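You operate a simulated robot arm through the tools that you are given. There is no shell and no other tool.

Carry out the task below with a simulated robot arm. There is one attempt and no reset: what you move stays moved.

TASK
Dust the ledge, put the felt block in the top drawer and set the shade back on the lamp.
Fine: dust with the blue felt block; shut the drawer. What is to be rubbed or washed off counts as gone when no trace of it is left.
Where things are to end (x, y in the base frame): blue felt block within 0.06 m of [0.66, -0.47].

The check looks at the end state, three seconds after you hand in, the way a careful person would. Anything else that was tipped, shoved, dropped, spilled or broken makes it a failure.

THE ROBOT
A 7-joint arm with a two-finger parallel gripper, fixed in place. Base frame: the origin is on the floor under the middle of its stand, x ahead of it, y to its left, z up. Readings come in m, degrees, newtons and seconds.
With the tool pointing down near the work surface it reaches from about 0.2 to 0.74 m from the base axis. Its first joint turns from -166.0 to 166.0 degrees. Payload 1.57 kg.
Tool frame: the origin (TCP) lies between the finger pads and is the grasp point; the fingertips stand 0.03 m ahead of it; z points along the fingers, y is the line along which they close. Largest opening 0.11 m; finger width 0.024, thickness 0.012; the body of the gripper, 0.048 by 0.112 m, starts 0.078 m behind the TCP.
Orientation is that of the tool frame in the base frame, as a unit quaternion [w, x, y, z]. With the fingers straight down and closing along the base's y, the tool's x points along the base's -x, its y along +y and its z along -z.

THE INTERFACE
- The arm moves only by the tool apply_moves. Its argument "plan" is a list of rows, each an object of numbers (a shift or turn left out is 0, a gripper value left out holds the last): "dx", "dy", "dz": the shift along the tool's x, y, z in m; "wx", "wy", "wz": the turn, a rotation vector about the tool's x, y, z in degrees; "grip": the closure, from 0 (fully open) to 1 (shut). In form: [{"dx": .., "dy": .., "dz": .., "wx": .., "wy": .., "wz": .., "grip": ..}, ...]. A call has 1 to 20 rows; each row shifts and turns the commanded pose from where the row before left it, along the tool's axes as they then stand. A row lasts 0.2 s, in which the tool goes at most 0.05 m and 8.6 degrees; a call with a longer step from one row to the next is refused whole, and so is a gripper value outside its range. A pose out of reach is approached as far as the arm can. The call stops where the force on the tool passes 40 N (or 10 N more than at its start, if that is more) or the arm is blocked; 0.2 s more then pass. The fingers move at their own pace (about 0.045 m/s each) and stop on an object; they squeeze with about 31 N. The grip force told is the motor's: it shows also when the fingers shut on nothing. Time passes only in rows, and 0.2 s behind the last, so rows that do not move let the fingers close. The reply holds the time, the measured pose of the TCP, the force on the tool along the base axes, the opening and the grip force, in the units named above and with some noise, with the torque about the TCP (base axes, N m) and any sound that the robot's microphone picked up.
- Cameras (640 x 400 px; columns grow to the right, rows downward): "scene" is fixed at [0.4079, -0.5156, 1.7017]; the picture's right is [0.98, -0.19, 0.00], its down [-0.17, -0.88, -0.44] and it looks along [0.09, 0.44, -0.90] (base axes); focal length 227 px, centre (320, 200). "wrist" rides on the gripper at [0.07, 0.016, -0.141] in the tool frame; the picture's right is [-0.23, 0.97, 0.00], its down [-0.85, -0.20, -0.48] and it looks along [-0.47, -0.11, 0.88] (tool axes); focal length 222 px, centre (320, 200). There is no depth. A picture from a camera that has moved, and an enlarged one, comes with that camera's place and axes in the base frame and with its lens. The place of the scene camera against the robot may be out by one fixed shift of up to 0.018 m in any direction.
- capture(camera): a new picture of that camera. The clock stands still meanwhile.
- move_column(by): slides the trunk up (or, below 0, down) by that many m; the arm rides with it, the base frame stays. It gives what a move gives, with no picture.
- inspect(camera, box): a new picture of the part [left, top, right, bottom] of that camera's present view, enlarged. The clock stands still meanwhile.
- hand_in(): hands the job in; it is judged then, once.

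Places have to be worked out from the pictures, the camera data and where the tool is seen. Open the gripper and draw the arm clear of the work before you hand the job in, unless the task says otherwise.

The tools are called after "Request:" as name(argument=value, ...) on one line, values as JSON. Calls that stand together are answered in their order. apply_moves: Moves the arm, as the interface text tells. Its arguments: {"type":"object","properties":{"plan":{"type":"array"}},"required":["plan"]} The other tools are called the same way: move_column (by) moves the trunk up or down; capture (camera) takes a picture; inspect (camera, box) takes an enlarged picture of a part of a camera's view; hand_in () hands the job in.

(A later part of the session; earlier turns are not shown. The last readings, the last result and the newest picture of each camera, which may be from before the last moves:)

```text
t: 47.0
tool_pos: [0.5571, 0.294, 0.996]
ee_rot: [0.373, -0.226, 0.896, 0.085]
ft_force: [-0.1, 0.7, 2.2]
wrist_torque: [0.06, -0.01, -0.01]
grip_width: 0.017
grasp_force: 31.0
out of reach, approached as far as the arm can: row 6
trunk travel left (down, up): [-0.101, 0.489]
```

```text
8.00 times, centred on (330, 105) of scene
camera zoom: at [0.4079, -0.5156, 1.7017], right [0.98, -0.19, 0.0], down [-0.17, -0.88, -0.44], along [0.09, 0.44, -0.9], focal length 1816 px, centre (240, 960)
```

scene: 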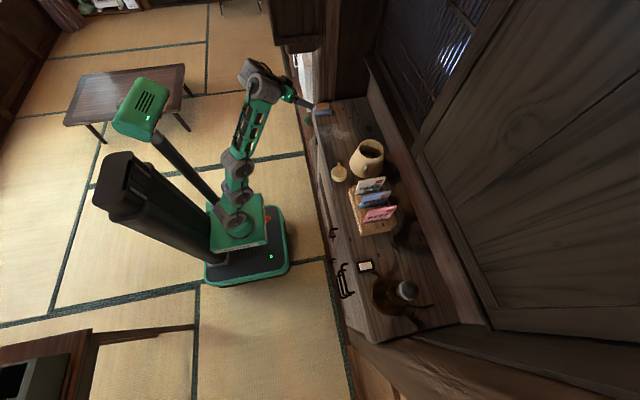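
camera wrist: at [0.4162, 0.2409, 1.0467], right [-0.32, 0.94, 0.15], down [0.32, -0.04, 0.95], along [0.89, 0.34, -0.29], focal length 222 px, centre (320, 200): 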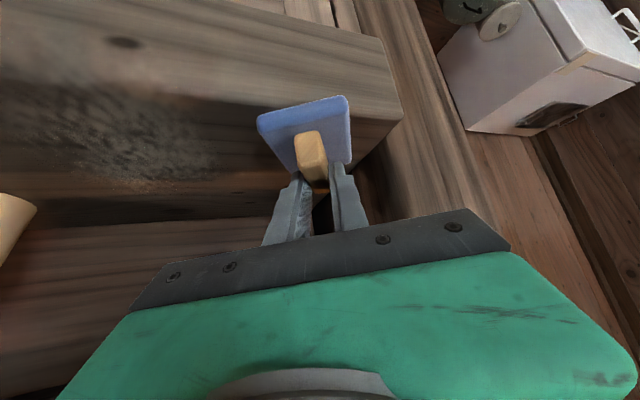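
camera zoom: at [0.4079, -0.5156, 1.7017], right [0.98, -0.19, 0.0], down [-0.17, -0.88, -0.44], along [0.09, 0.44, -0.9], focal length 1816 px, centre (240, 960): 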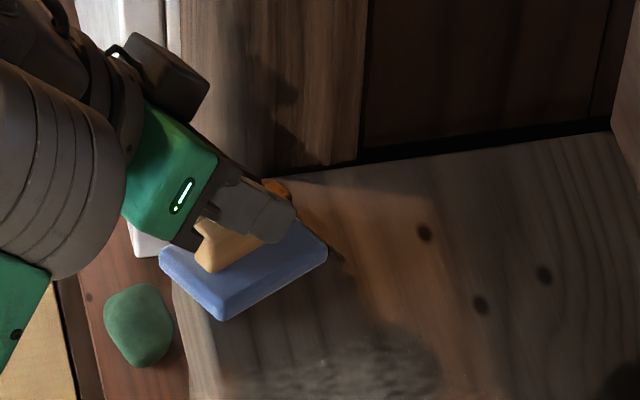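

The grip is now at the handle's middle. I lift a few mm and turn the block half back (toward square with the ledge), then read the axes for wiping.

Request:
apply_moves(plan=[{"dx": -0.003, "dz": -0.003}, {"wx": 2, "wz": 2}, {"wx": 3.3, "wz": 3.3, "dz": 0.004}, {"wx": 3.3, "wz": 3.3, "dz": 0.004, "dx": -0.004}, {"wx": 1.4, "wz": 1.4, "dz": 0.004, "dx": -0.004}, {}])

Request:
capture(camera="wrist")

Request:
inspect(camera="scene", box=[290, 80, 390, 150])

```text
t: 48.4
tool_pos: [0.5699, 0.2996, 0.9966]
ee_rot: [0.384, -0.113, 0.916, 0.039]
ft_force: [0.1, -1.1, -0.7]
wrist_torque: [-0.01, -0.03, 0.0]
grip_width: 0.0169
grasp_force: 31.0
trunk travel left (down, up): [-0.101, 0.489]
```

```text
taken
camera wrist: at [0.4201, 0.2815, 1.0471], right [-0.08, 0.99, 0.15], down [0.3, -0.12, 0.95], along [0.95, 0.12, -0.29], focal length 222 px, centre (320, 200)
```

wrist: 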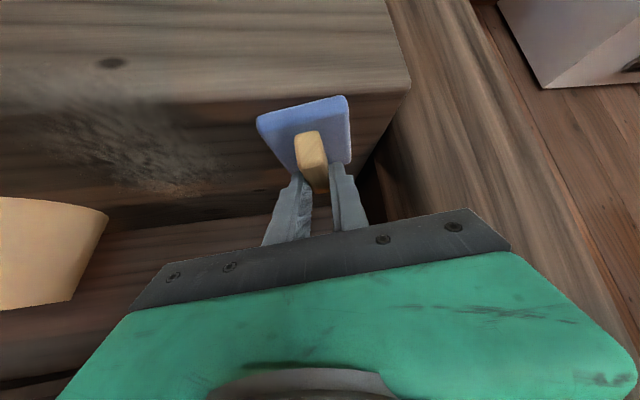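

```text
5.71 times, centred on (340, 115) of scene
camera zoom: at [0.4079, -0.5156, 1.7017], right [0.98, -0.19, 0.0], down [-0.17, -0.88, -0.44], along [0.09, 0.44, -0.9], focal length 1297 px, centre (206, 686)
```

zoom: 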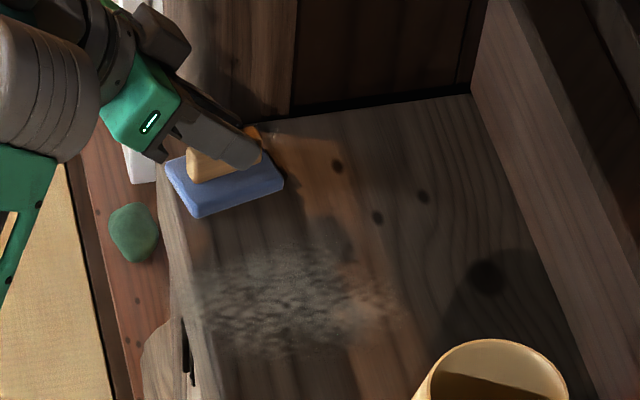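

The block hangs level just at the ledge. I press about 3 mm and make a first wiping pass along -y over the front part of the dust.

Request:
apply_moves(plan=[{"dx": 0.00107, "dz": 0.00106}, {"dx": 0.00107, "dz": 0.00106}, {"dx": 0.00213, "dy": -0.01166, "dz": -0.0019}, {"dx": 0.00443, "dy": -0.02429, "dz": -0.00396}, {"dx": 0.00443, "dy": -0.02429, "dz": -0.00396}, {"dx": 0.00443, "dy": -0.02429, "dz": -0.00396}, {"dx": 0.00443, "dy": -0.02429, "dz": -0.00396}, {"dx": 0.00443, "dy": -0.02429, "dz": -0.00396}, {"dx": 0.00443, "dy": -0.02429, "dz": -0.00396}, {"dx": 0.00443, "dy": -0.02429, "dz": -0.00396}, {"dx": 0.00213, "dy": -0.01166, "dz": -0.0019}, {}])

Request:
inspect(camera="scene", box=[290, 80, 390, 150])

Request:
capture(camera="wrist")

```text
t: 51.0
tool_pos: [0.5903, 0.109, 1.0233]
ee_rot: [0.381, -0.114, 0.917, 0.039]
ft_force: [0.1, 0.0, -1.1]
wrist_torque: [0.02, 0.01, 0.02]
grip_width: 0.017
grasp_force: 31.2
out of reach, approached as far as the arm can: row 5, 6, 7, 8, 9, 10
trunk travel left (down, up): [-0.101, 0.489]
```

```text
5.71 times, centred on (340, 115) of scene
camera zoom: at [0.4079, -0.5156, 1.7017], right [0.98, -0.19, 0.0], down [-0.17, -0.88, -0.44], along [0.09, 0.44, -0.9], focal length 1297 px, centre (206, 686)
```

zoom: 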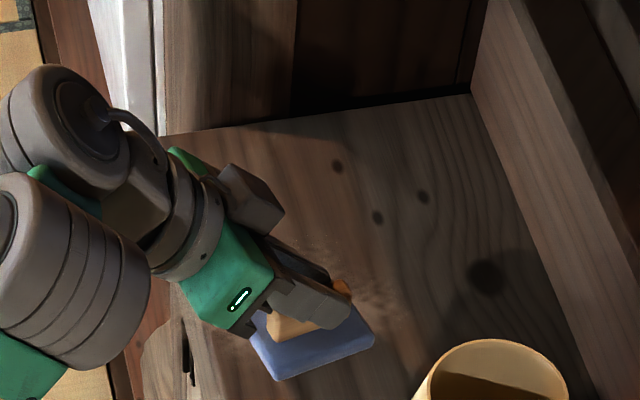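

```text
taken
camera wrist: at [0.4412, 0.0908, 1.0742], right [-0.08, 0.99, 0.15], down [0.3, -0.12, 0.95], along [0.95, 0.12, -0.29], focal length 222 px, centre (320, 200)
```

wrist: 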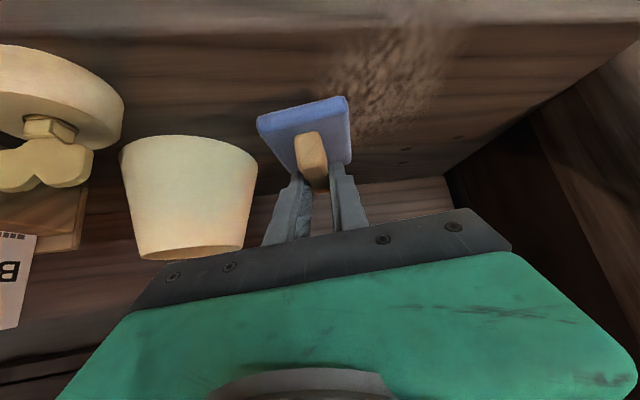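

At this pitch the arm cannot come nearer than about 0.62 m radius, so the block rose off the surface. I set the block down at about (0.635, 0.13) and will re-grip with the tool near vertical, which is free to work here away from the cabinet.

Request:
apply_moves(plan=[{"dx": -0.006, "dy": 0.002, "dz": 0.006}, {"dx": -0.0103, "dy": 0.0033, "dz": 0.0103}, {"dx": -0.0095, "dy": 0.003, "dz": 0.0095}, {"dx": -0.005, "dy": 0.0016, "dz": 0.005}, {"dx": 0.004, "dz": 0.004}, {"dx": 0.005, "dz": 0.005}, {"dx": 0.004, "dz": 0.004}, {"dx": 0.003, "dz": 0.003}, {}])

```text
t: 53.0
tool_pos: [0.6292, 0.13, 1.0]
ee_rot: [0.383, -0.113, 0.916, 0.04]
ft_force: [-0.6, 0.1, -0.8]
wrist_torque: [0.0, 0.01, 0.01]
grip_width: 0.017
grasp_force: 31.0
trunk travel left (down, up): [-0.101, 0.489]
```

Reached (0.629, 0.130, 1.000), still free. I lower gently to contact.

Request:
apply_moves(plan=[{"dx": 0.0014, "dz": 0.0014}, {"dx": 0.0014, "dz": 0.0014}, {"dx": 0.0014, "dz": 0.0014}, {}])

```text
t: 54.0
tool_pos: [0.6299, 0.129, 0.9945]
ee_rot: [0.384, -0.113, 0.915, 0.039]
ft_force: [2.8, -0.1, 11.4]
wrist_torque: [0.24, 0.35, -0.03]
grip_width: 0.0169
grasp_force: 31.0
trunk travel left (down, up): [-0.101, 0.489]
```

Contact at 11 N. Here the arm reaches well, so I wipe the outer part of the dust now with this grip: along +y, out, and back.

Request:
apply_moves(plan=[{"dx": -0.0021, "dy": 0.01166, "dz": 0.0019}, {"dx": -0.0035, "dy": 0.01943, "dz": 0.0032}, {"dx": -0.0035, "dy": 0.01943, "dz": 0.0032}, {"dx": -0.0035, "dy": 0.01943, "dz": 0.0032}, {"dx": -0.0035, "dy": 0.01943, "dz": 0.0032}, {"dx": -0.0021, "dy": 0.01166, "dz": 0.0019}, {"dx": -0.0136, "dy": -0.0047, "dz": 0.0139}, {"dx": -0.0109, "dy": -0.0038, "dz": 0.0111}, {"dx": 0.0021, "dy": -0.01166, "dz": -0.0019}, {"dx": 0.0035, "dy": -0.01943, "dz": -0.0032}, {"dx": 0.0035, "dy": -0.01943, "dz": -0.0032}, {"dx": 0.0035, "dy": -0.01943, "dz": -0.0032}, {"dx": 0.0035, "dy": -0.01943, "dz": -0.0032}, {"dx": 0.0021, "dy": -0.01166, "dz": -0.0019}, {}])

Request:
inspect(camera="scene", box=[290, 80, 390, 150])

Request:
capture(camera="wrist")

```text
t: 57.2
tool_pos: [0.6481, 0.1294, 0.9927]
ee_rot: [0.385, -0.113, 0.915, 0.039]
ft_force: [0.8, 9.4, 22.8]
wrist_torque: [0.47, -0.07, 0.0]
grip_width: 0.0172
grasp_force: 30.5
out of reach, approached as far as the arm can: row 8
trunk travel left (down, up): [-0.101, 0.489]
```

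```text
5.71 times, centred on (340, 115) of scene
camera zoom: at [0.4079, -0.5156, 1.7017], right [0.98, -0.19, 0.0], down [-0.17, -0.88, -0.44], along [0.09, 0.44, -0.9], focal length 1297 px, centre (206, 686)
```

zoom: 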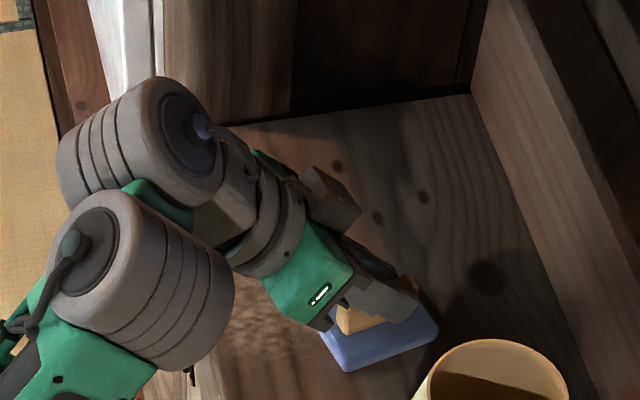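

```text
taken
camera wrist: at [0.4983, 0.1113, 1.0441], right [-0.08, 0.99, 0.15], down [0.29, -0.12, 0.95], along [0.95, 0.12, -0.28], focal length 222 px, centre (320, 200)
```

wrist: 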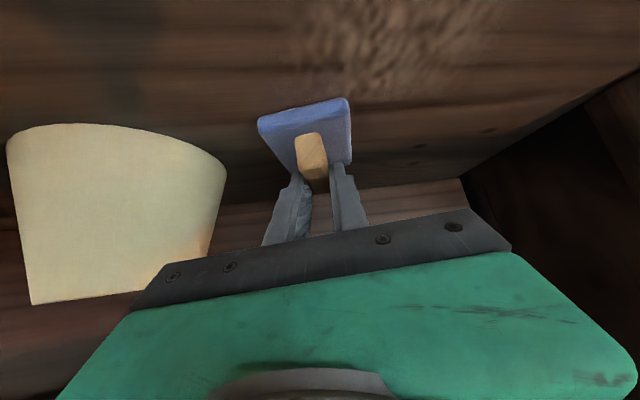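

Wiping works: the outer dust is gone and only the front strip remains, which needs a steeper tool. I move the block to about (0.62, 0.15), release it there and back off upward.

Request:
apply_moves(plan=[{"dx": 0.0045, "dy": 0.0075, "dz": -0.0055}, {"dx": 0.006, "dy": 0.0105, "dz": -0.007}, {"dx": 0.0053, "dy": 0.0085, "dz": -0.0062}, {}, {"grip": 0.6}, {"grip": 0.5}, {"grip": 0.4}, {"grip": 0.3}, {"dz": -0.005, "grip": 0.3}, {"dz": -0.015}, {"dz": -0.02}, {"dz": -0.02}, {"dz": -0.015}, {"dz": -0.005}, {}])

Request:
capture(camera="wrist")

Request:
capture(camera="scene")

```text
t: 60.4
tool_pos: [0.5645, 0.1368, 1.0516]
ee_rot: [0.383, -0.113, 0.916, 0.039]
ft_force: [-0.4, 0.1, 0.0]
wrist_torque: [0.01, 0.03, 0.01]
grip_width: 0.077
grasp_force: 0.0
trunk travel left (down, up): [-0.101, 0.489]
```

```text
taken
camera wrist: at [0.4146, 0.1184, 1.1019], right [-0.08, 0.99, 0.15], down [0.3, -0.12, 0.95], along [0.95, 0.12, -0.28], focal length 222 px, centre (320, 200)
```

wrist: 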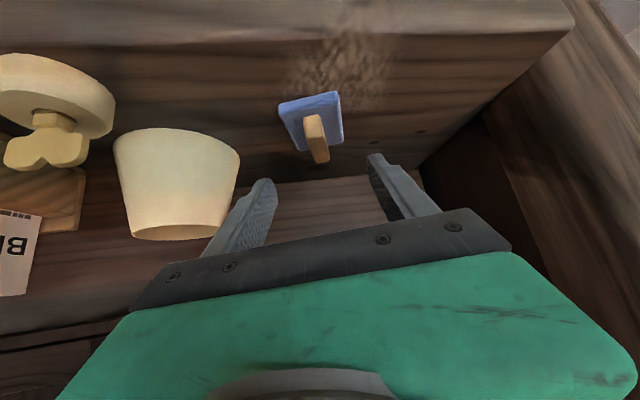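

```text
taken
```

scene: 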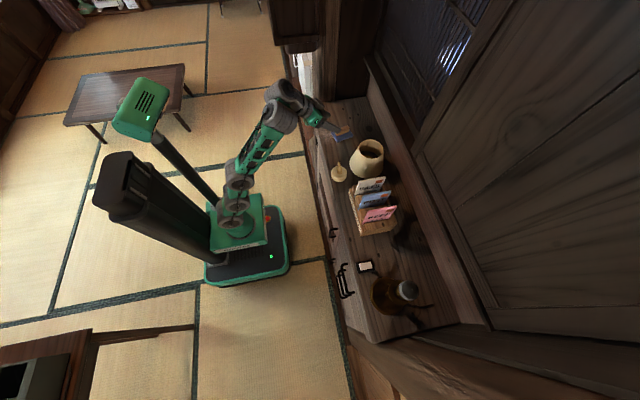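

The block stands free at about (0.625, 0.15). To work with a vertical tool I need the trunk higher again, so I raise it and turn the tool upright.

Request:
move_column(by=0.2)

Request:
apply_moves(plan=[{"wy": 3}, {"wy": 6}, {"wy": 7.5}, {"wy": 7.5}, {"wy": 7.5}, {"wy": 6}, {"wy": 4}, {"wy": 3}, {}])

```text
t: 62.6
tool_pos: [0.5641, 0.1363, 1.2517]
ee_rot: [0.383, -0.113, 0.916, 0.039]
ft_force: [0.3, 0.7, 0.2]
wrist_torque: [0.02, 0.02, 0.0]
grip_width: 0.0773
grasp_force: 0.1
trunk travel left (down, up): [-0.301, 0.289]
```

```text
t: 64.2
tool_pos: [0.5194, 0.1233, 1.1797]
ee_rot: [0.099, -0.119, 0.988, 0.005]
ft_force: [13.3, 6.8, -13.3]
wrist_torque: [-0.74, 0.62, -0.45]
grip_width: 0.077
grasp_force: 0.0
out of reach, approached as far as the arm can: row 2, 3, 4, 5, 6, 7
trunk travel left (down, up): [-0.301, 0.289]
stopped in row 7: the force on the tool passed its limit at 64 N (the readings are from after the stop); the commanded pose is now the measured one
```

The wrist camera touched the forearm again at this arm height (same signature). I move the tool down, which frees it, then raise the trunk further so the tool works lower relative to the shoulder.

Request:
apply_moves(plan=[{"dz": 0.006}, {"dz": 0.012}, {"dz": 0.018}, {"dz": 0.018}, {"dz": 0.014}, {"dz": 0.008}, {}])

Request:
move_column(by=0.15)

```text
t: 65.8
tool_pos: [0.5326, 0.1265, 1.1035]
ee_rot: [0.098, -0.12, 0.988, 0.005]
ft_force: [0.1, -0.2, -0.5]
wrist_torque: [-0.02, -0.01, 0.0]
grip_width: 0.077
grasp_force: 0.0
trunk travel left (down, up): [-0.301, 0.289]
```

```text
t: 67.5
tool_pos: [0.5333, 0.1263, 1.2545]
ee_rot: [0.098, -0.12, 0.988, 0.004]
ft_force: [1.0, 0.3, 0.9]
wrist_torque: [-0.02, 0.02, -0.03]
grip_width: 0.077
grasp_force: 0.0
trunk travel left (down, up): [-0.451, 0.139]
```

Free again. I bring the tool down over the block area and straighten it to vertical.

Request:
apply_moves(plan=[{"dz": 0.008}, {"dz": 0.018}, {"dz": 0.025}, {"dz": 0.025}, {"dz": 0.025}, {"dz": 0.018}, {"dz": 0.008}, {"wx": -0.2, "wy": 2.5, "wz": 0.15}, {"wx": -0.3, "wy": 4, "wz": 0.25}, {"wx": -0.3, "wy": 3.5, "wz": 0.2}, {"wy": 1.2}, {}])

Request:
capture(camera="wrist")

Request:
capture(camera="scene")

```text
t: 70.1
tool_pos: [0.5629, 0.1298, 1.1353]
ee_rot: [0.015, -0.115, 0.993, 0.001]
ft_force: [0.2, -0.7, 0.0]
wrist_torque: [0.01, 0.01, -0.05]
grip_width: 0.0769
grasp_force: 0.1
out of reach, approached as far as the arm can: row 10, 11
trunk travel left (down, up): [-0.451, 0.139]
```

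```text
taken
camera wrist: at [0.4868, 0.131, 1.2755], right [0.0, 1.0, 0.0], down [0.86, 0.0, 0.51], along [0.51, 0.0, -0.86], focal length 222 px, centre (320, 200)
```

wrist: 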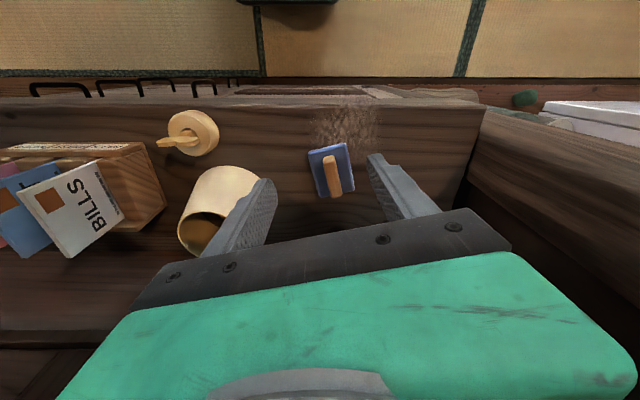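

```text
taken
```

scene: 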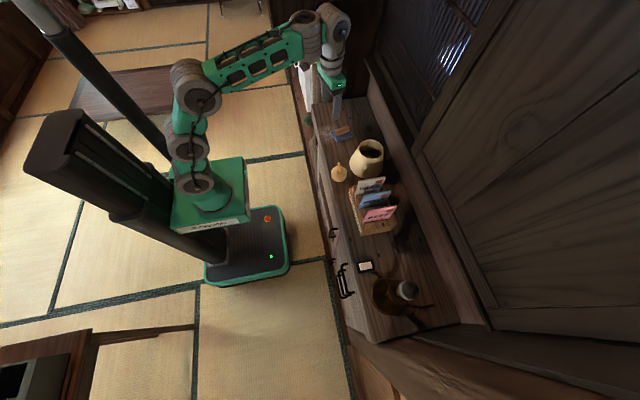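

The tool is nearly vertical now with a clear, square view of the ledge. I zoom in on the block and the remaining dust.

Request:
inspect(camera="wrist", box=[250, 90, 410, 210])

Request:
inspect(camera="scene", box=[290, 80, 390, 150])

```text
3.33 times, centred on (330, 150) of wrist
camera zoom: at [0.4868, 0.131, 1.2755], right [0.0, 1.0, 0.0], down [0.86, 0.0, 0.51], along [0.51, 0.0, -0.86], focal length 740 px, centre (287, 367)
```

zoom: 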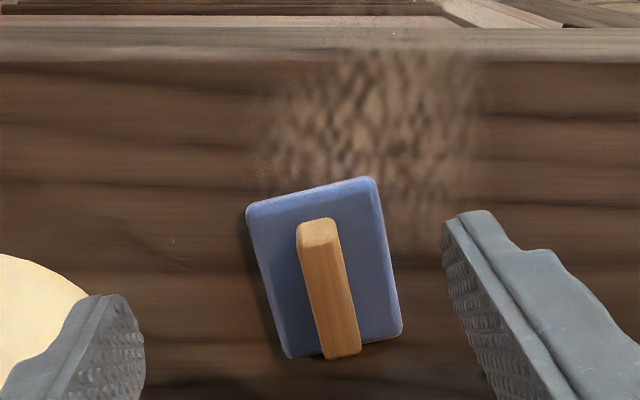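

```text
5.71 times, centred on (340, 115) of scene
camera zoom: at [0.4079, -0.5156, 1.7017], right [0.98, -0.19, 0.0], down [-0.17, -0.88, -0.44], along [0.09, 0.44, -0.9], focal length 1297 px, centre (206, 686)
```

zoom: 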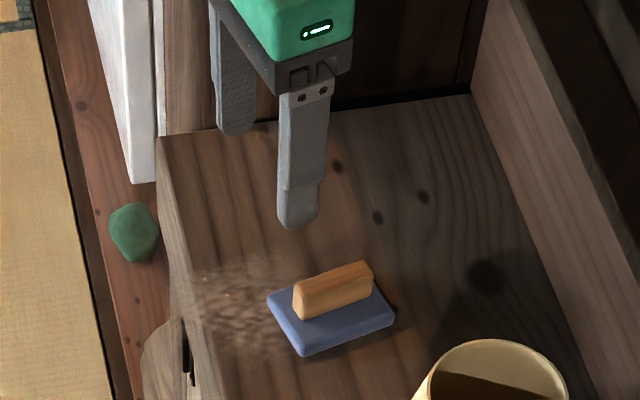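

The block reads at (0.624, 0.150), yaw 13 degrees, and the remaining dust lies at x 0.535-0.62, y 0.12-0.22. I move above the handle, lower to z about 1.05 and straighten.

Request:
apply_moves(plan=[{"dx": -0.006, "dy": 0.0005, "dz": 0.006}, {"dx": -0.012, "dy": 0.001, "dz": 0.014}, {"dx": -0.015, "dy": 0.0015, "dz": 0.02}, {"dx": -0.015, "dy": 0.0015, "dz": 0.02}, {"dx": -0.01, "dy": 0.001, "dz": 0.014}, {"dx": -0.005, "dy": 0.0005, "dz": 0.008}, {"wy": 1.7, "dz": 0.003}, {}])

Request:
inspect(camera="wrist", box=[220, 60, 420, 210])

Request:
inspect(camera="scene", box=[290, 70, 390, 140])

```text
t: 71.9
tool_pos: [0.6234, 0.1514, 1.0516]
ee_rot: [-0.015, -0.115, 0.993, -0.001]
ft_force: [-0.4, -0.4, 0.9]
wrist_torque: [-0.02, 0.02, -0.01]
grip_width: 0.0766
grasp_force: 0.1
trunk travel left (down, up): [-0.451, 0.139]
```

```text
2.67 times, centred on (320, 135) of wrist
camera zoom: at [0.5551, 0.1525, 1.1949], right [0.0, 1.0, -0.01], down [0.89, 0.0, 0.45], along [0.45, 0.0, -0.89], focal length 592 px, centre (320, 373)
```

zoom: 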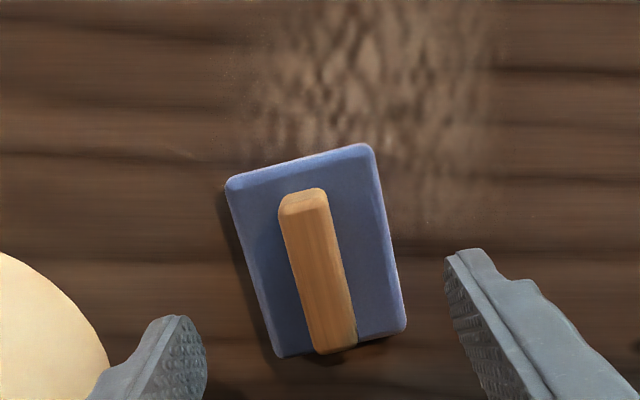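

```text
5.71 times, centred on (340, 105) of scene
camera zoom: at [0.4079, -0.5156, 1.7017], right [0.98, -0.19, 0.0], down [-0.17, -0.88, -0.44], along [0.09, 0.44, -0.9], focal length 1297 px, centre (206, 743)
```

zoom: 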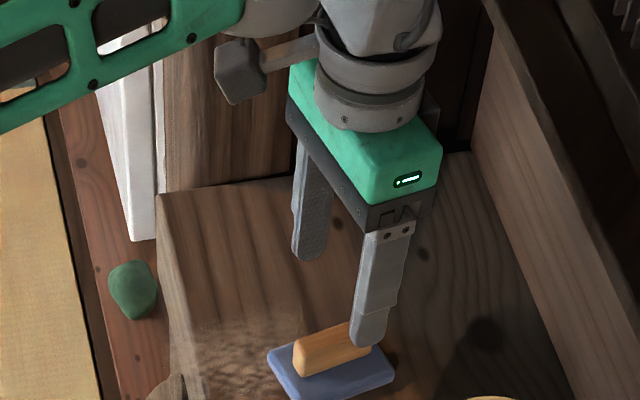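

Handle centre reads (0.624, 0.1525), right under the tool. I undo the small over-tilt, descend to straddle the handle and close.

Request:
apply_moves(plan=[{"wy": -1.7}, {"dz": 0.006}, {"dz": 0.014}, {"dz": 0.016}, {"dz": 0.012}, {"dz": 0.007}, {"dz": 0.0025}, {}])

```text
t: 73.7
tool_pos: [0.6233, 0.1527, 0.9921]
ee_rot: [0.0, -0.115, 0.993, 0.002]
ft_force: [0.1, -0.1, -0.4]
wrist_torque: [-0.05, -0.01, 0.01]
grip_width: 0.077
grasp_force: 0.0
trunk travel left (down, up): [-0.451, 0.139]
```

No contact yet and tips just above the pad. I close.

Request:
apply_moves(plan=[{"grip": 0.5}, {"grip": 0.7}, {"grip": 0.85}, {"grip": 1.0}, {"grip": 1.0}, {"grip": 1.0}, {"grip": 1.0}])

Request:
capture(camera="wrist")

```text
t: 75.3
tool_pos: [0.6231, 0.1512, 0.9937]
ee_rot: [0.0, -0.115, 0.993, 0.001]
ft_force: [-0.2, -0.5, 1.7]
wrist_torque: [-0.06, 0.0, 0.04]
grip_width: 0.0168
grasp_force: 30.5
trunk travel left (down, up): [-0.451, 0.139]
```

```text
taken
camera wrist: at [0.5511, 0.1518, 1.1359], right [0.0, 1.0, 0.0], down [0.88, 0.0, 0.48], along [0.48, 0.0, -0.88], focal length 222 px, centre (320, 200)
```

wrist: 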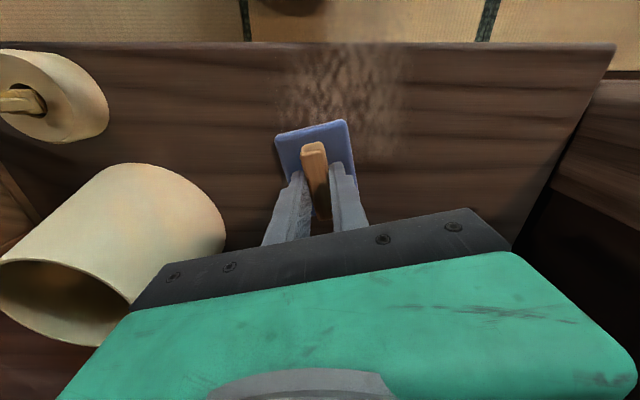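

Held at the middle, vertical. I press 2 mm and wipe: toward the front edge, then along +y and back along -y over the front strip.

Request:
apply_moves(plan=[{"dz": 0.001}, {"dz": 0.001}, {"dx": 0.0097, "dy": 0.0023}, {"dx": 0.01947, "dy": 0.00457}, {"dx": 0.01947, "dy": 0.00457}, {"dx": 0.0097, "dy": 0.0023}, {"dx": -0.0023, "dy": 0.0097}, {"dx": -0.00457, "dy": 0.01947}, {"dx": -0.00457, "dy": 0.01947}, {"dx": -0.0034, "dy": 0.0146}, {"dx": 0.0023, "dy": -0.0097}, {"dx": 0.00457, "dy": -0.01947}, {"dx": 0.00457, "dy": -0.01947}, {"dx": 0.00457, "dy": -0.01947}, {"dx": 0.00457, "dy": -0.01947}, {"dx": 0.0046, "dy": -0.0146}, {}])

Request:
capture(camera="wrist")

Request:
inspect(camera="scene", box=[290, 80, 390, 150])

```text
t: 78.9
tool_pos: [0.5615, 0.1124, 0.9919]
ee_rot: [0.002, -0.114, 0.993, 0.0]
ft_force: [1.5, 10.0, 29.9]
wrist_torque: [0.12, 0.06, -0.03]
grip_width: 0.0168
grasp_force: 31.4
trunk travel left (down, up): [-0.451, 0.139]
```

```text
taken
camera wrist: at [0.4887, 0.112, 1.1349], right [0.0, 1.0, 0.0], down [0.88, 0.0, 0.48], along [0.48, 0.0, -0.88], focal length 222 px, centre (320, 200)
```

wrist: 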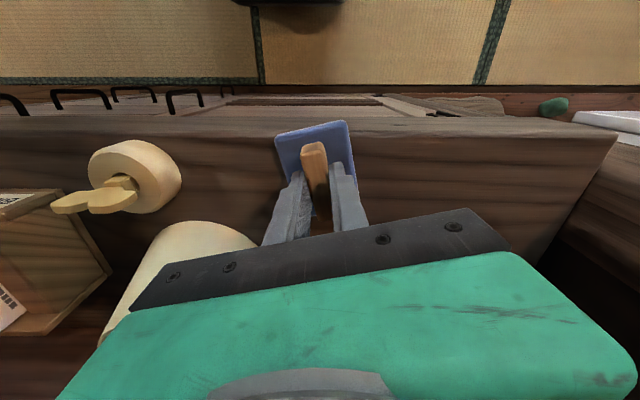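

```text
5.71 times, centred on (340, 115) of scene
camera zoom: at [0.4079, -0.5156, 1.7017], right [0.98, -0.19, 0.0], down [-0.17, -0.88, -0.44], along [0.09, 0.44, -0.9], focal length 1297 px, centre (206, 686)
```

zoom: 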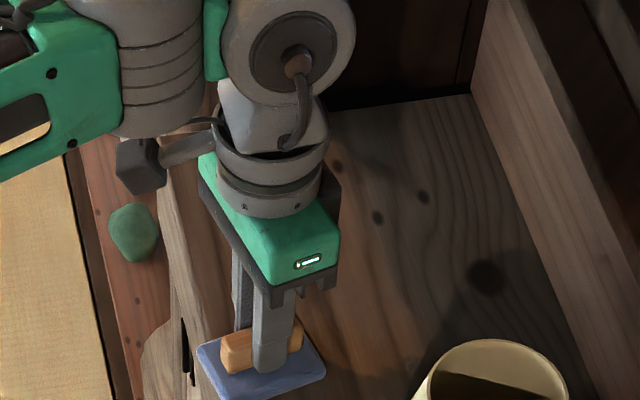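

The front strip looks clean now. I ease the pressure slightly and run overlapping passes farther in so nothing is missed.

Request:
apply_moves(plan=[{"dz": -0.0015}, {"dx": -0.01704, "dy": -0.004}, {"dx": -0.01704, "dy": -0.004}, {"dx": -0.0023, "dy": 0.0097}, {"dx": -0.00457, "dy": 0.01947}, {"dx": -0.00457, "dy": 0.01947}, {"dx": -0.00457, "dy": 0.01947}, {"dx": -0.00457, "dy": 0.01947}, {"dx": -0.00457, "dy": 0.01947}, {"dx": -0.01704, "dy": -0.004}, {"dx": -0.01704, "dy": -0.004}, {"dx": 0.0023, "dy": -0.0097}, {"dx": 0.00457, "dy": -0.01947}, {"dx": 0.00457, "dy": -0.01947}, {"dx": 0.00457, "dy": -0.01947}, {"dx": 0.00457, "dy": -0.01947}, {"dx": 0.0023, "dy": -0.0097}, {}])

Request:
apply_moves(plan=[{"dx": -0.0146, "dy": -0.0034}, {"dx": -0.0146, "dy": -0.0034}, {"dx": -0.0023, "dy": 0.0097}, {"dx": -0.00457, "dy": 0.01947}, {"dx": -0.00457, "dy": 0.01947}, {"dx": -0.00457, "dy": 0.01947}, {"dx": -0.00457, "dy": 0.01947}, {"dx": 0.0146, "dy": 0.0034}, {"dx": 0.0194, "dy": 0.0046}, {"dx": 0.0194, "dy": 0.0046}, {"dx": 0.0194, "dy": 0.0046}, {"dx": 0.0194, "dy": 0.0046}, {"dx": 0.0097, "dy": 0.0023}, {"dx": 0.0023, "dy": -0.0097}, {"dx": 0.00457, "dy": -0.01947}, {"dx": 0.00457, "dy": -0.01947}, {"dx": 0.00457, "dy": -0.01947}, {"dx": 0.00457, "dy": -0.01947}, {}])

```text
t: 82.7
tool_pos: [0.6317, 0.1198, 0.9935]
ee_rot: [0.0, -0.115, 0.993, 0.0]
ft_force: [0.1, 0.4, 1.3]
wrist_torque: [-0.02, -0.01, 0.01]
grip_width: 0.0167
grasp_force: 31.1
trunk travel left (down, up): [-0.451, 0.139]
```

```text
t: 86.7
tool_pos: [0.5582, 0.1208, 0.9934]
ee_rot: [0.0, -0.115, 0.993, 0.001]
ft_force: [-0.4, -0.3, -0.4]
wrist_torque: [0.0, -0.01, 0.01]
grip_width: 0.0171
grasp_force: 30.7
trunk travel left (down, up): [-0.451, 0.139]
```

Force dropped to about zero in those passes, so they were very light. I lift the block clear and inspect the ledge for any trace.

Request:
apply_moves(plan=[{"dz": -0.006}, {"dz": -0.015}, {"dz": -0.02}, {"dx": 0.01, "dz": -0.02}, {"dx": 0.02, "dz": -0.01}, {"dx": 0.02}, {"dx": 0.02}, {"dx": 0.01}, {}])

Request:
capture(camera="wrist")

Request:
inspect(camera="scene", box=[300, 90, 380, 145])

```text
t: 88.7
tool_pos: [0.4793, 0.1028, 1.0631]
ee_rot: [0.0, -0.115, 0.993, 0.001]
ft_force: [-0.5, 0.5, -1.5]
wrist_torque: [0.04, -0.01, 0.0]
grip_width: 0.0166
grasp_force: 31.3
trunk travel left (down, up): [-0.451, 0.139]
```

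```text
taken
camera wrist: at [0.4079, 0.1027, 1.206], right [0.0, 1.0, 0.0], down [0.88, 0.0, 0.48], along [0.48, 0.0, -0.88], focal length 222 px, centre (320, 200)
```

wrist: 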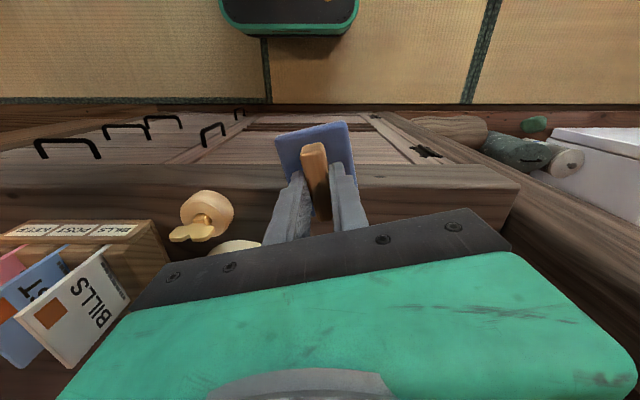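

```text
7.27 times, centred on (340, 118) of scene
camera zoom: at [0.4079, -0.5156, 1.7017], right [0.98, -0.19, 0.0], down [-0.17, -0.88, -0.44], along [0.09, 0.44, -0.9], focal length 1651 px, centre (174, 800)
```

zoom: 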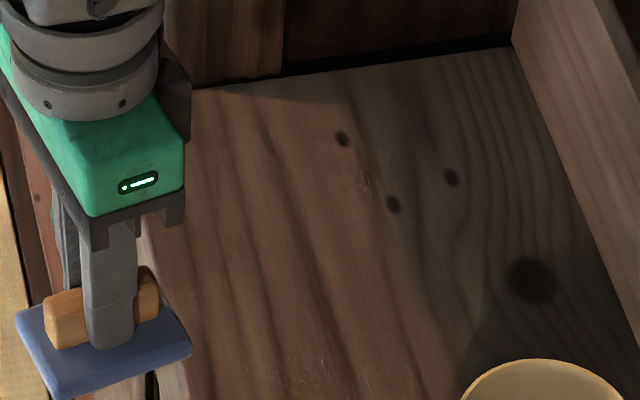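

Most of it is gone, but I see faint specks near two places in the scene picture. I enlarge those spots.

Request:
inspect(camera="scene", box=[320, 125, 352, 145])

Request:
inspect(camera="scene", box=[328, 100, 360, 120])

Request:
inspect(camera="wrist", box=[340, 150, 520, 220])

```text
16.00 times, centred on (336, 135) of scene
camera zoom: at [0.4079, -0.5156, 1.7017], right [0.98, -0.19, 0.0], down [-0.17, -0.88, -0.44], along [0.09, 0.44, -0.9], focal length 3632 px, centre (64, 1240)
```

zoom: 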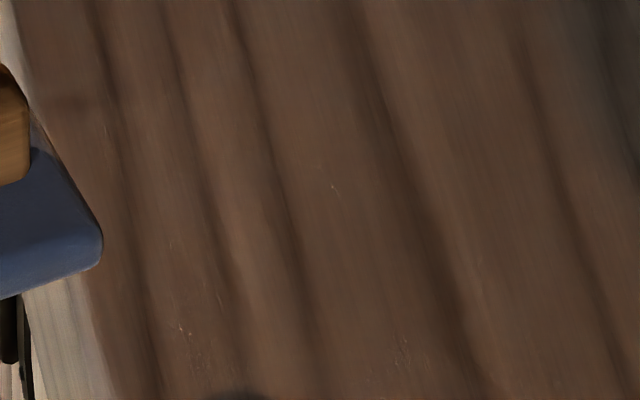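

```text
16.00 times, centred on (344, 110) of scene
camera zoom: at [0.4079, -0.5156, 1.7017], right [0.98, -0.19, 0.0], down [-0.17, -0.88, -0.44], along [0.09, 0.44, -0.9], focal length 3632 px, centre (-64, 1640)
```

zoom: 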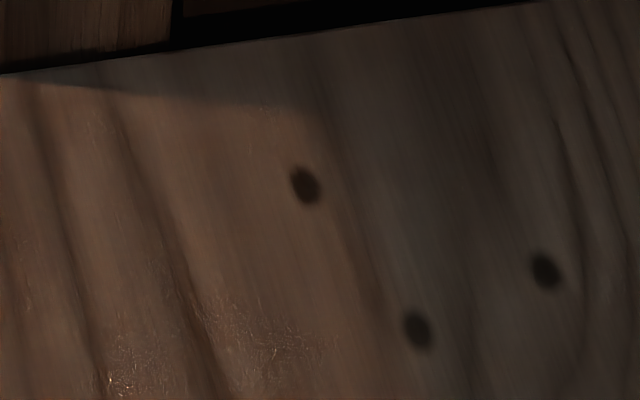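

```text
3.56 times, centred on (430, 185) of wrist
camera zoom: at [0.4079, 0.1027, 1.206], right [0.0, 1.0, 0.0], down [0.88, 0.0, 0.48], along [0.48, 0.0, -0.88], focal length 790 px, centre (-71, 253)
```

zoom: 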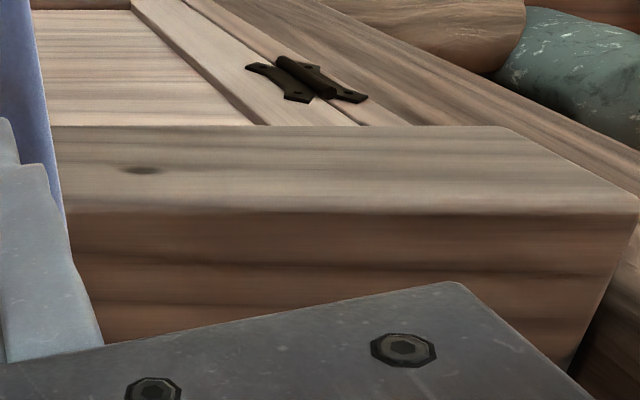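

The glints shift from picture to picture, so they may be render glitter, but I want to be sure. I move aside and tilt the tool so the wrist camera can look over the dusted area past the block.

Request:
apply_moves(plan=[{"dx": 0.004, "dy": -0.006, "dz": -0.005}, {"dx": 0.01, "dy": -0.014, "dz": -0.013}, {"dx": 0.012, "dy": -0.018, "dz": -0.015}, {"dx": 0.012, "dy": -0.016, "dz": -0.014}, {"dx": 0.008, "dy": -0.01, "dz": -0.01}, {"wy": -3}, {"wy": -6}, {"wy": -7}, {"wy": -6}, {"wy": -3}, {}])

Request:
capture(camera="wrist")

Request:
inspect(camera="scene", box=[305, 85, 385, 150])

```text
t: 91.1
tool_pos: [0.4583, 0.0316, 1.1663]
ee_rot: [0.214, -0.112, 0.97, 0.025]
ft_force: [-0.5, 0.3, -0.3]
wrist_torque: [0.0, -0.01, 0.05]
grip_width: 0.0167
grasp_force: 30.9
out of reach, approached as far as the arm can: row 9, 10
trunk travel left (down, up): [-0.451, 0.139]
```

```text
taken
camera wrist: at [0.3355, 0.0186, 1.2663], right [-0.02, 1.0, 0.1], down [0.61, -0.06, 0.79], along [0.79, 0.08, -0.6], focal length 222 px, centre (320, 200)
```

wrist: 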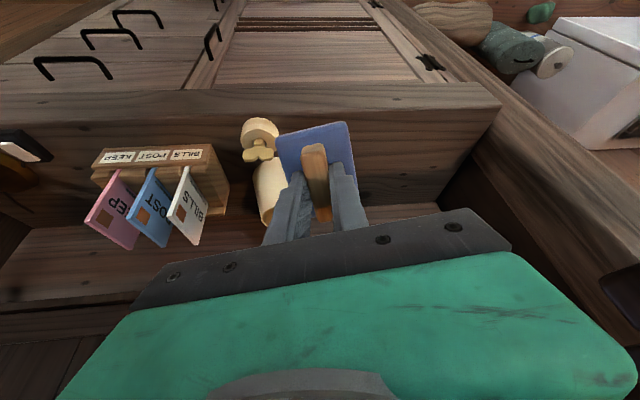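

```text
6.15 times, centred on (345, 118) of scene
camera zoom: at [0.4079, -0.5156, 1.7017], right [0.98, -0.19, 0.0], down [-0.17, -0.88, -0.44], along [0.09, 0.44, -0.9], focal length 1397 px, centre (166, 708)
```

zoom: 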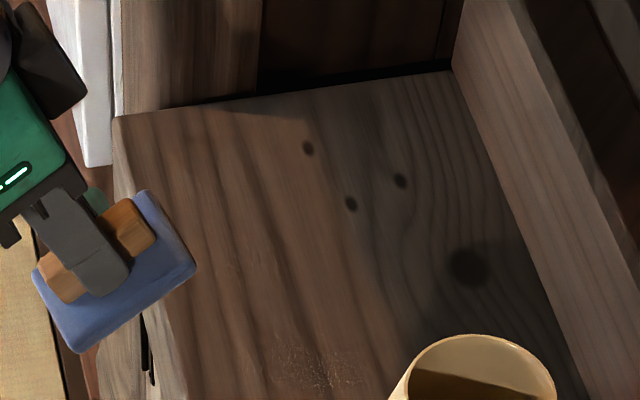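

There does seem to be a faint residual patch near (0.63, 0.10). I zoom the wrist view onto that area.

Request:
inspect(camera="wrist", box=[340, 90, 500, 190])

Request:
inspect(camera="scene", box=[325, 130, 365, 155])

```text
4.00 times, centred on (420, 140) of wrist
camera zoom: at [0.3355, 0.0186, 1.2663], right [-0.02, 1.0, 0.1], down [0.61, -0.06, 0.79], along [0.79, 0.08, -0.6], focal length 888 px, centre (-80, 440)
```

zoom: 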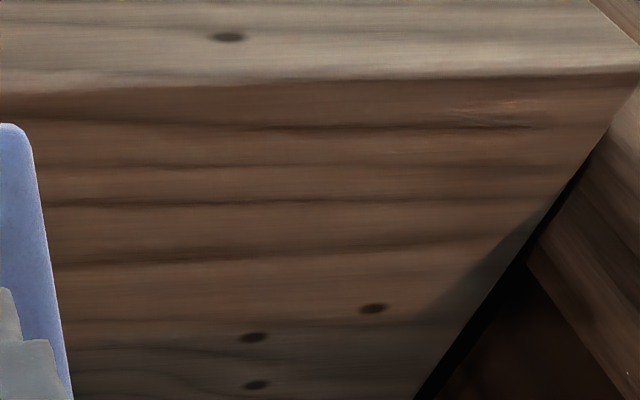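

```text
16.00 times, centred on (345, 142) of scene
camera zoom: at [0.4079, -0.5156, 1.7017], right [0.98, -0.19, 0.0], down [-0.17, -0.88, -0.44], along [0.09, 0.44, -0.9], focal length 3632 px, centre (-80, 1120)
```

zoom: 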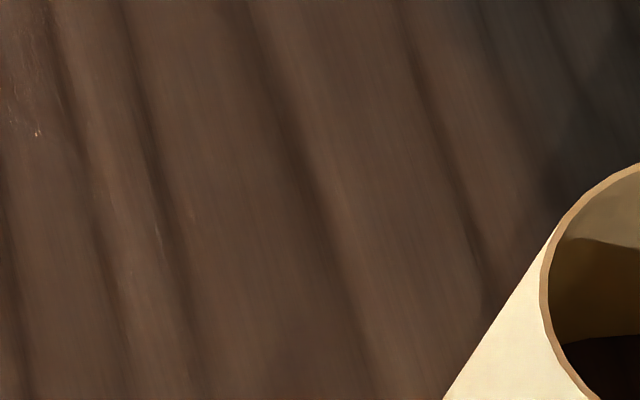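

At 16x that spot is clean, and similar glints appear in never-dusty places, so they are picture noise. Still, I make one more full round of firm wiping for certainty, starting by bringing the tool back to vertical.

Request:
apply_moves(plan=[{"dx": 0.005, "dz": 0.011}, {"dx": 0.009, "dz": 0.02}, {"dx": 0.007, "dz": 0.0145}, {"wy": 4}, {"wy": 7}, {"wy": 7}, {"wy": 4.5}, {"wy": 2.2}, {}])

```text
t: 93.1
tool_pos: [0.4703, 0.033, 1.1647]
ee_rot: [0.015, -0.115, 0.993, 0.004]
ft_force: [-0.7, 0.4, -0.3]
wrist_torque: [-0.01, -0.01, 0.0]
grip_width: 0.0169
grasp_force: 30.7
out of reach, approached as far as the arm can: row 1, 2, 3, 8
trunk travel left (down, up): [-0.451, 0.139]
```

I check whether the pose is steady before moving back over the ledge.

Request:
apply_moves(plan=[{}, {}, {}])

```text
t: 93.9
tool_pos: [0.4695, 0.0328, 1.1655]
ee_rot: [0.015, -0.114, 0.993, 0.004]
ft_force: [-0.1, 0.2, -0.4]
wrist_torque: [-0.02, 0.0, 0.02]
grip_width: 0.017
grasp_force: 30.9
trunk travel left (down, up): [-0.451, 0.139]
```

Steady. I move over the ledge's far corner of the dusted area, above the surface.

Request:
apply_moves(plan=[{"dx": -0.006, "dy": 0.007, "dz": 0.006}, {"dx": -0.014, "dy": 0.015, "dz": 0.013}, {"dx": -0.02, "dy": 0.022, "dz": 0.018}, {"dx": -0.02, "dy": 0.022, "dz": 0.018}, {"dx": -0.02, "dy": 0.022, "dz": 0.02}, {"dx": -0.02, "dy": 0.022, "dz": 0.022}, {"dx": -0.017, "dy": 0.02, "dz": 0.02}, {"dx": -0.01, "dy": 0.011, "dz": 0.012}, {"dx": -0.005, "dy": 0.005, "dz": 0.006}, {}])

```text
t: 96.1
tool_pos: [0.5652, 0.2044, 1.0301]
ee_rot: [0.002, -0.115, 0.993, 0.0]
ft_force: [-0.1, 0.6, -0.9]
wrist_torque: [0.0, -0.01, -0.01]
grip_width: 0.017
grasp_force: 31.1
trunk travel left (down, up): [-0.451, 0.139]
```

Over (0.565, 0.204) and vertical. I lower to contact.

Request:
apply_moves(plan=[{"dz": 0.008}, {"dz": 0.014}, {"dz": 0.01}, {"dz": 0.004}, {"dz": 0.0015}, {"dz": 0.001}, {}])

```text
t: 97.7
tool_pos: [0.5654, 0.2047, 0.9913]
ee_rot: [0.002, -0.115, 0.993, 0.001]
ft_force: [0.8, 0.2, -0.5]
wrist_torque: [-0.01, -0.01, -0.04]
grip_width: 0.0169
grasp_force: 31.1
trunk travel left (down, up): [-0.451, 0.139]
```

No contact yet, so the block must have slid up a little in the grip earlier. I go on down in 1 mm steps.

Request:
apply_moves(plan=[{"dz": 0.001}, {"dz": 0.001}, {}])

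```text
t: 98.5
tool_pos: [0.566, 0.2058, 0.9922]
ee_rot: [0.004, -0.115, 0.993, 0.001]
ft_force: [-0.1, 1.3, 5.8]
wrist_torque: [-0.02, 0.18, -0.04]
grip_width: 0.0169
grasp_force: 30.9
trunk travel left (down, up): [-0.451, 0.139]
```

Contact at 6 N. I press one more mm and run the full pattern.

Request:
apply_moves(plan=[{"dz": 0.001}, {"dx": 0.0023, "dy": -0.0097}, {"dx": 0.00457, "dy": -0.01947}, {"dx": 0.00457, "dy": -0.01947}, {"dx": 0.00457, "dy": -0.01947}, {"dx": 0.00457, "dy": -0.01947}, {"dx": 0.0023, "dy": -0.0097}, {"dx": -0.0195, "dy": -0.0046}, {"dx": -0.0195, "dy": -0.0046}, {"dx": -0.0023, "dy": 0.0097}, {"dx": -0.00457, "dy": 0.01947}, {"dx": -0.00457, "dy": 0.01947}, {"dx": -0.00457, "dy": 0.01947}, {"dx": -0.00457, "dy": 0.01947}, {"dx": -0.0023, "dy": 0.0097}, {}])

```text
t: 101.9
tool_pos: [0.6035, 0.2046, 0.9902]
ee_rot: [0.003, -0.116, 0.993, 0.001]
ft_force: [0.1, -7.6, 18.5]
wrist_torque: [-0.22, -0.24, -0.09]
grip_width: 0.0168
grasp_force: 31.2
trunk travel left (down, up): [-0.451, 0.139]
```

Good firm contact (18 N). I continue with the two inner strips.

Request:
apply_moves(plan=[{"dx": -0.0195, "dy": -0.0046}, {"dx": -0.0195, "dy": -0.0046}, {"dx": 0.0023, "dy": -0.0097}, {"dx": 0.00457, "dy": -0.01947}, {"dx": 0.00457, "dy": -0.01947}, {"dx": 0.00457, "dy": -0.01947}, {"dx": 0.00457, "dy": -0.01947}, {"dx": 0.0023, "dy": -0.0097}, {"dx": -0.017, "dy": -0.004}, {"dx": -0.017, "dy": -0.004}, {"dx": -0.0023, "dy": 0.0097}, {"dx": -0.00457, "dy": 0.01947}, {"dx": -0.00457, "dy": 0.01947}, {"dx": -0.00457, "dy": 0.01947}, {"dx": -0.00457, "dy": 0.01947}, {}])

Request:
capture(camera="scene")

```text
t: 105.3
tool_pos: [0.6811, 0.195, 0.9894]
ee_rot: [0.003, -0.114, 0.993, 0.001]
ft_force: [0.0, -1.9, 6.6]
wrist_torque: [0.0, -0.26, -0.09]
grip_width: 0.0171
grasp_force: 31.1
trunk travel left (down, up): [-0.451, 0.139]
```

```text
taken
```

scene: 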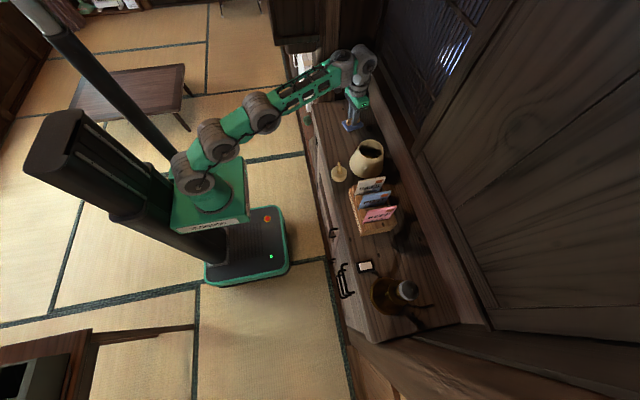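

Dusting is done with firm contact over the whole area. I park the block at about (0.61, 0.15) on the ledge, release it and rise, so the hand is free for the drawer.

Request:
apply_moves(plan=[{"dz": -0.004}, {"dz": -0.006}, {"dx": 0.01, "dy": -0.003}, {"dx": 0.021, "dy": -0.007}, {"dx": 0.021, "dy": -0.007}, {"dx": 0.021, "dy": -0.007}, {"dx": 0.01, "dy": -0.003}, {"dz": 0.004}, {"dz": 0.0035}, {"dz": 0.001}, {}])

```text
t: 107.7
tool_pos: [0.6061, 0.15, 0.9904]
ee_rot: [0.002, -0.115, 0.993, 0.001]
ft_force: [-0.2, -0.3, -0.6]
wrist_torque: [0.01, -0.02, 0.02]
grip_width: 0.0169
grasp_force: 30.7
trunk travel left (down, up): [-0.451, 0.139]
```

Just above the surface. I lower 1.5 mm more, open and rise straight up.

Request:
apply_moves(plan=[{"dz": 0.001}, {"dz": 0.0007}, {}, {"grip": 0.7}, {"grip": 0.5}, {"grip": 0.3}, {"grip": 0.3}, {"dz": -0.006}, {"dz": -0.015}, {"dz": -0.025}, {"dz": -0.025}, {"dz": -0.02}, {"dz": -0.008}, {}])

Request:
capture(camera="wrist")

Request:
inspect(camera="scene", box=[300, 95, 380, 145])

```text
t: 110.7
tool_pos: [0.606, 0.1513, 1.0861]
ee_rot: [0.003, -0.115, 0.993, 0.001]
ft_force: [0.6, -0.3, 0.2]
wrist_torque: [-0.01, 0.0, 0.03]
grip_width: 0.0772
grasp_force: 0.0
trunk travel left (down, up): [-0.451, 0.139]
```

```text
taken
camera wrist: at [0.5332, 0.15, 1.2285], right [0.0, 1.0, 0.0], down [0.88, 0.0, 0.48], along [0.48, 0.0, -0.88], focal length 222 px, centre (320, 200)
```

wrist: 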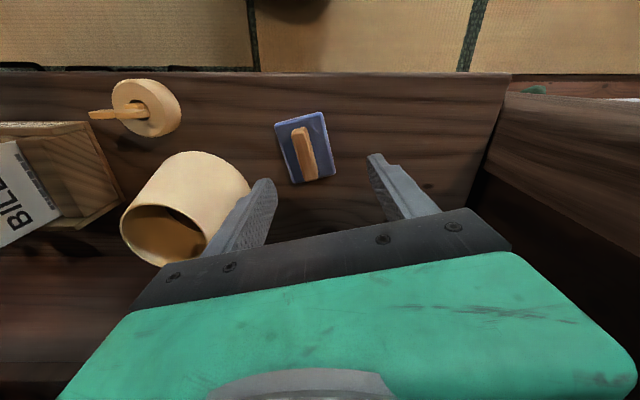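

```text
8.00 times, centred on (340, 120) of scene
camera zoom: at [0.4079, -0.5156, 1.7017], right [0.98, -0.19, 0.0], down [-0.17, -0.88, -0.44], along [0.09, 0.44, -0.9], focal length 1816 px, centre (160, 840)
```

zoom: 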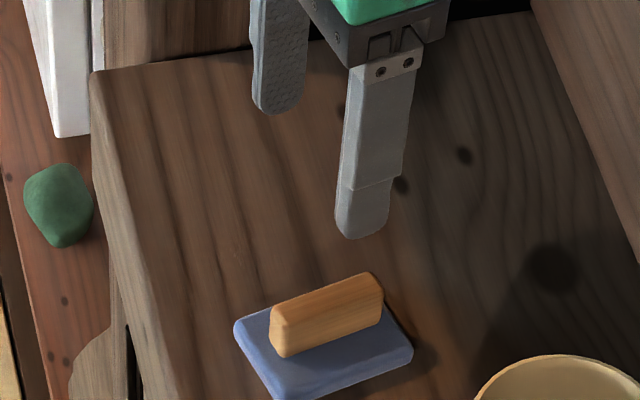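

The ledge looks clean around the block. I check the wrist view enlarged for any trace, then go to the drawers.

Request:
inspect(camera="wrist", box=[240, 65, 420, 190])

Request:
inspect(camera="scene", box=[315, 220, 415, 300])

```text
3.20 times, centred on (330, 128) of wrist
camera zoom: at [0.5332, 0.15, 1.2285], right [0.0, 1.0, 0.0], down [0.88, 0.0, 0.48], along [0.48, 0.0, -0.88], focal length 711 px, centre (288, 432)
```

zoom: 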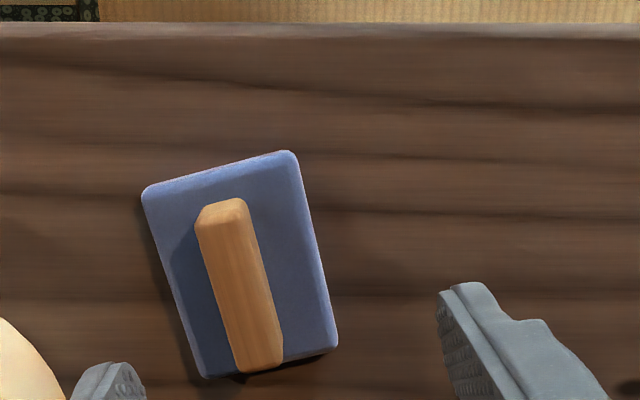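

```text
5.00 times, centred on (365, 260) of scene
camera zoom: at [0.4079, -0.5156, 1.7017], right [0.98, -0.19, 0.0], down [-0.17, -0.88, -0.44], along [0.09, 0.44, -0.9], focal length 1135 px, centre (95, -100)
```

zoom: 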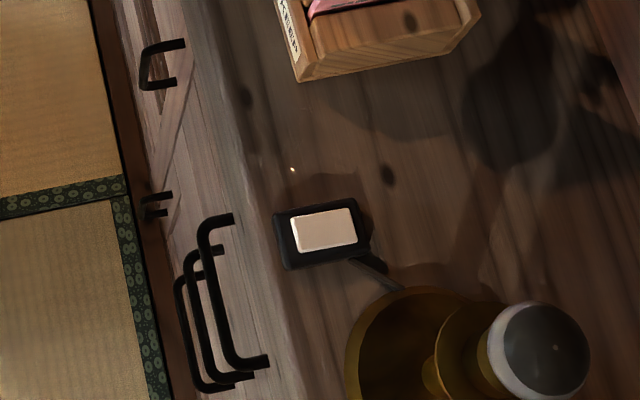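

The ledge is clean. The top drawer's bar handle runs along y from about -0.35 to -0.45, at x near 0.52 and z near 0.755, standing off the face by about 2 cm. I withdraw to the front of the ledge and swing toward the drawers to look closer.

Request:
apply_moves(plan=[{"dx": 0.01, "dz": -0.004}, {"dx": 0.02, "dz": -0.004}, {"dx": 0.03}, {"dx": 0.03}, {"dx": 0.03}, {"dx": 0.02}, {"dx": 0.01, "wx": 0, "wz": 3}, {"wz": 5}, {"wz": 5.2}, {}])

```text
t: 112.9
tool_pos: [0.4598, 0.1151, 1.0957]
ee_rot: [0.002, 0.001, 1.0, 0.002]
ft_force: [0.0, -0.2, 0.7]
wrist_torque: [0.01, -0.02, 0.0]
grip_width: 0.077
grasp_force: 0.0
trunk travel left (down, up): [-0.451, 0.139]
```

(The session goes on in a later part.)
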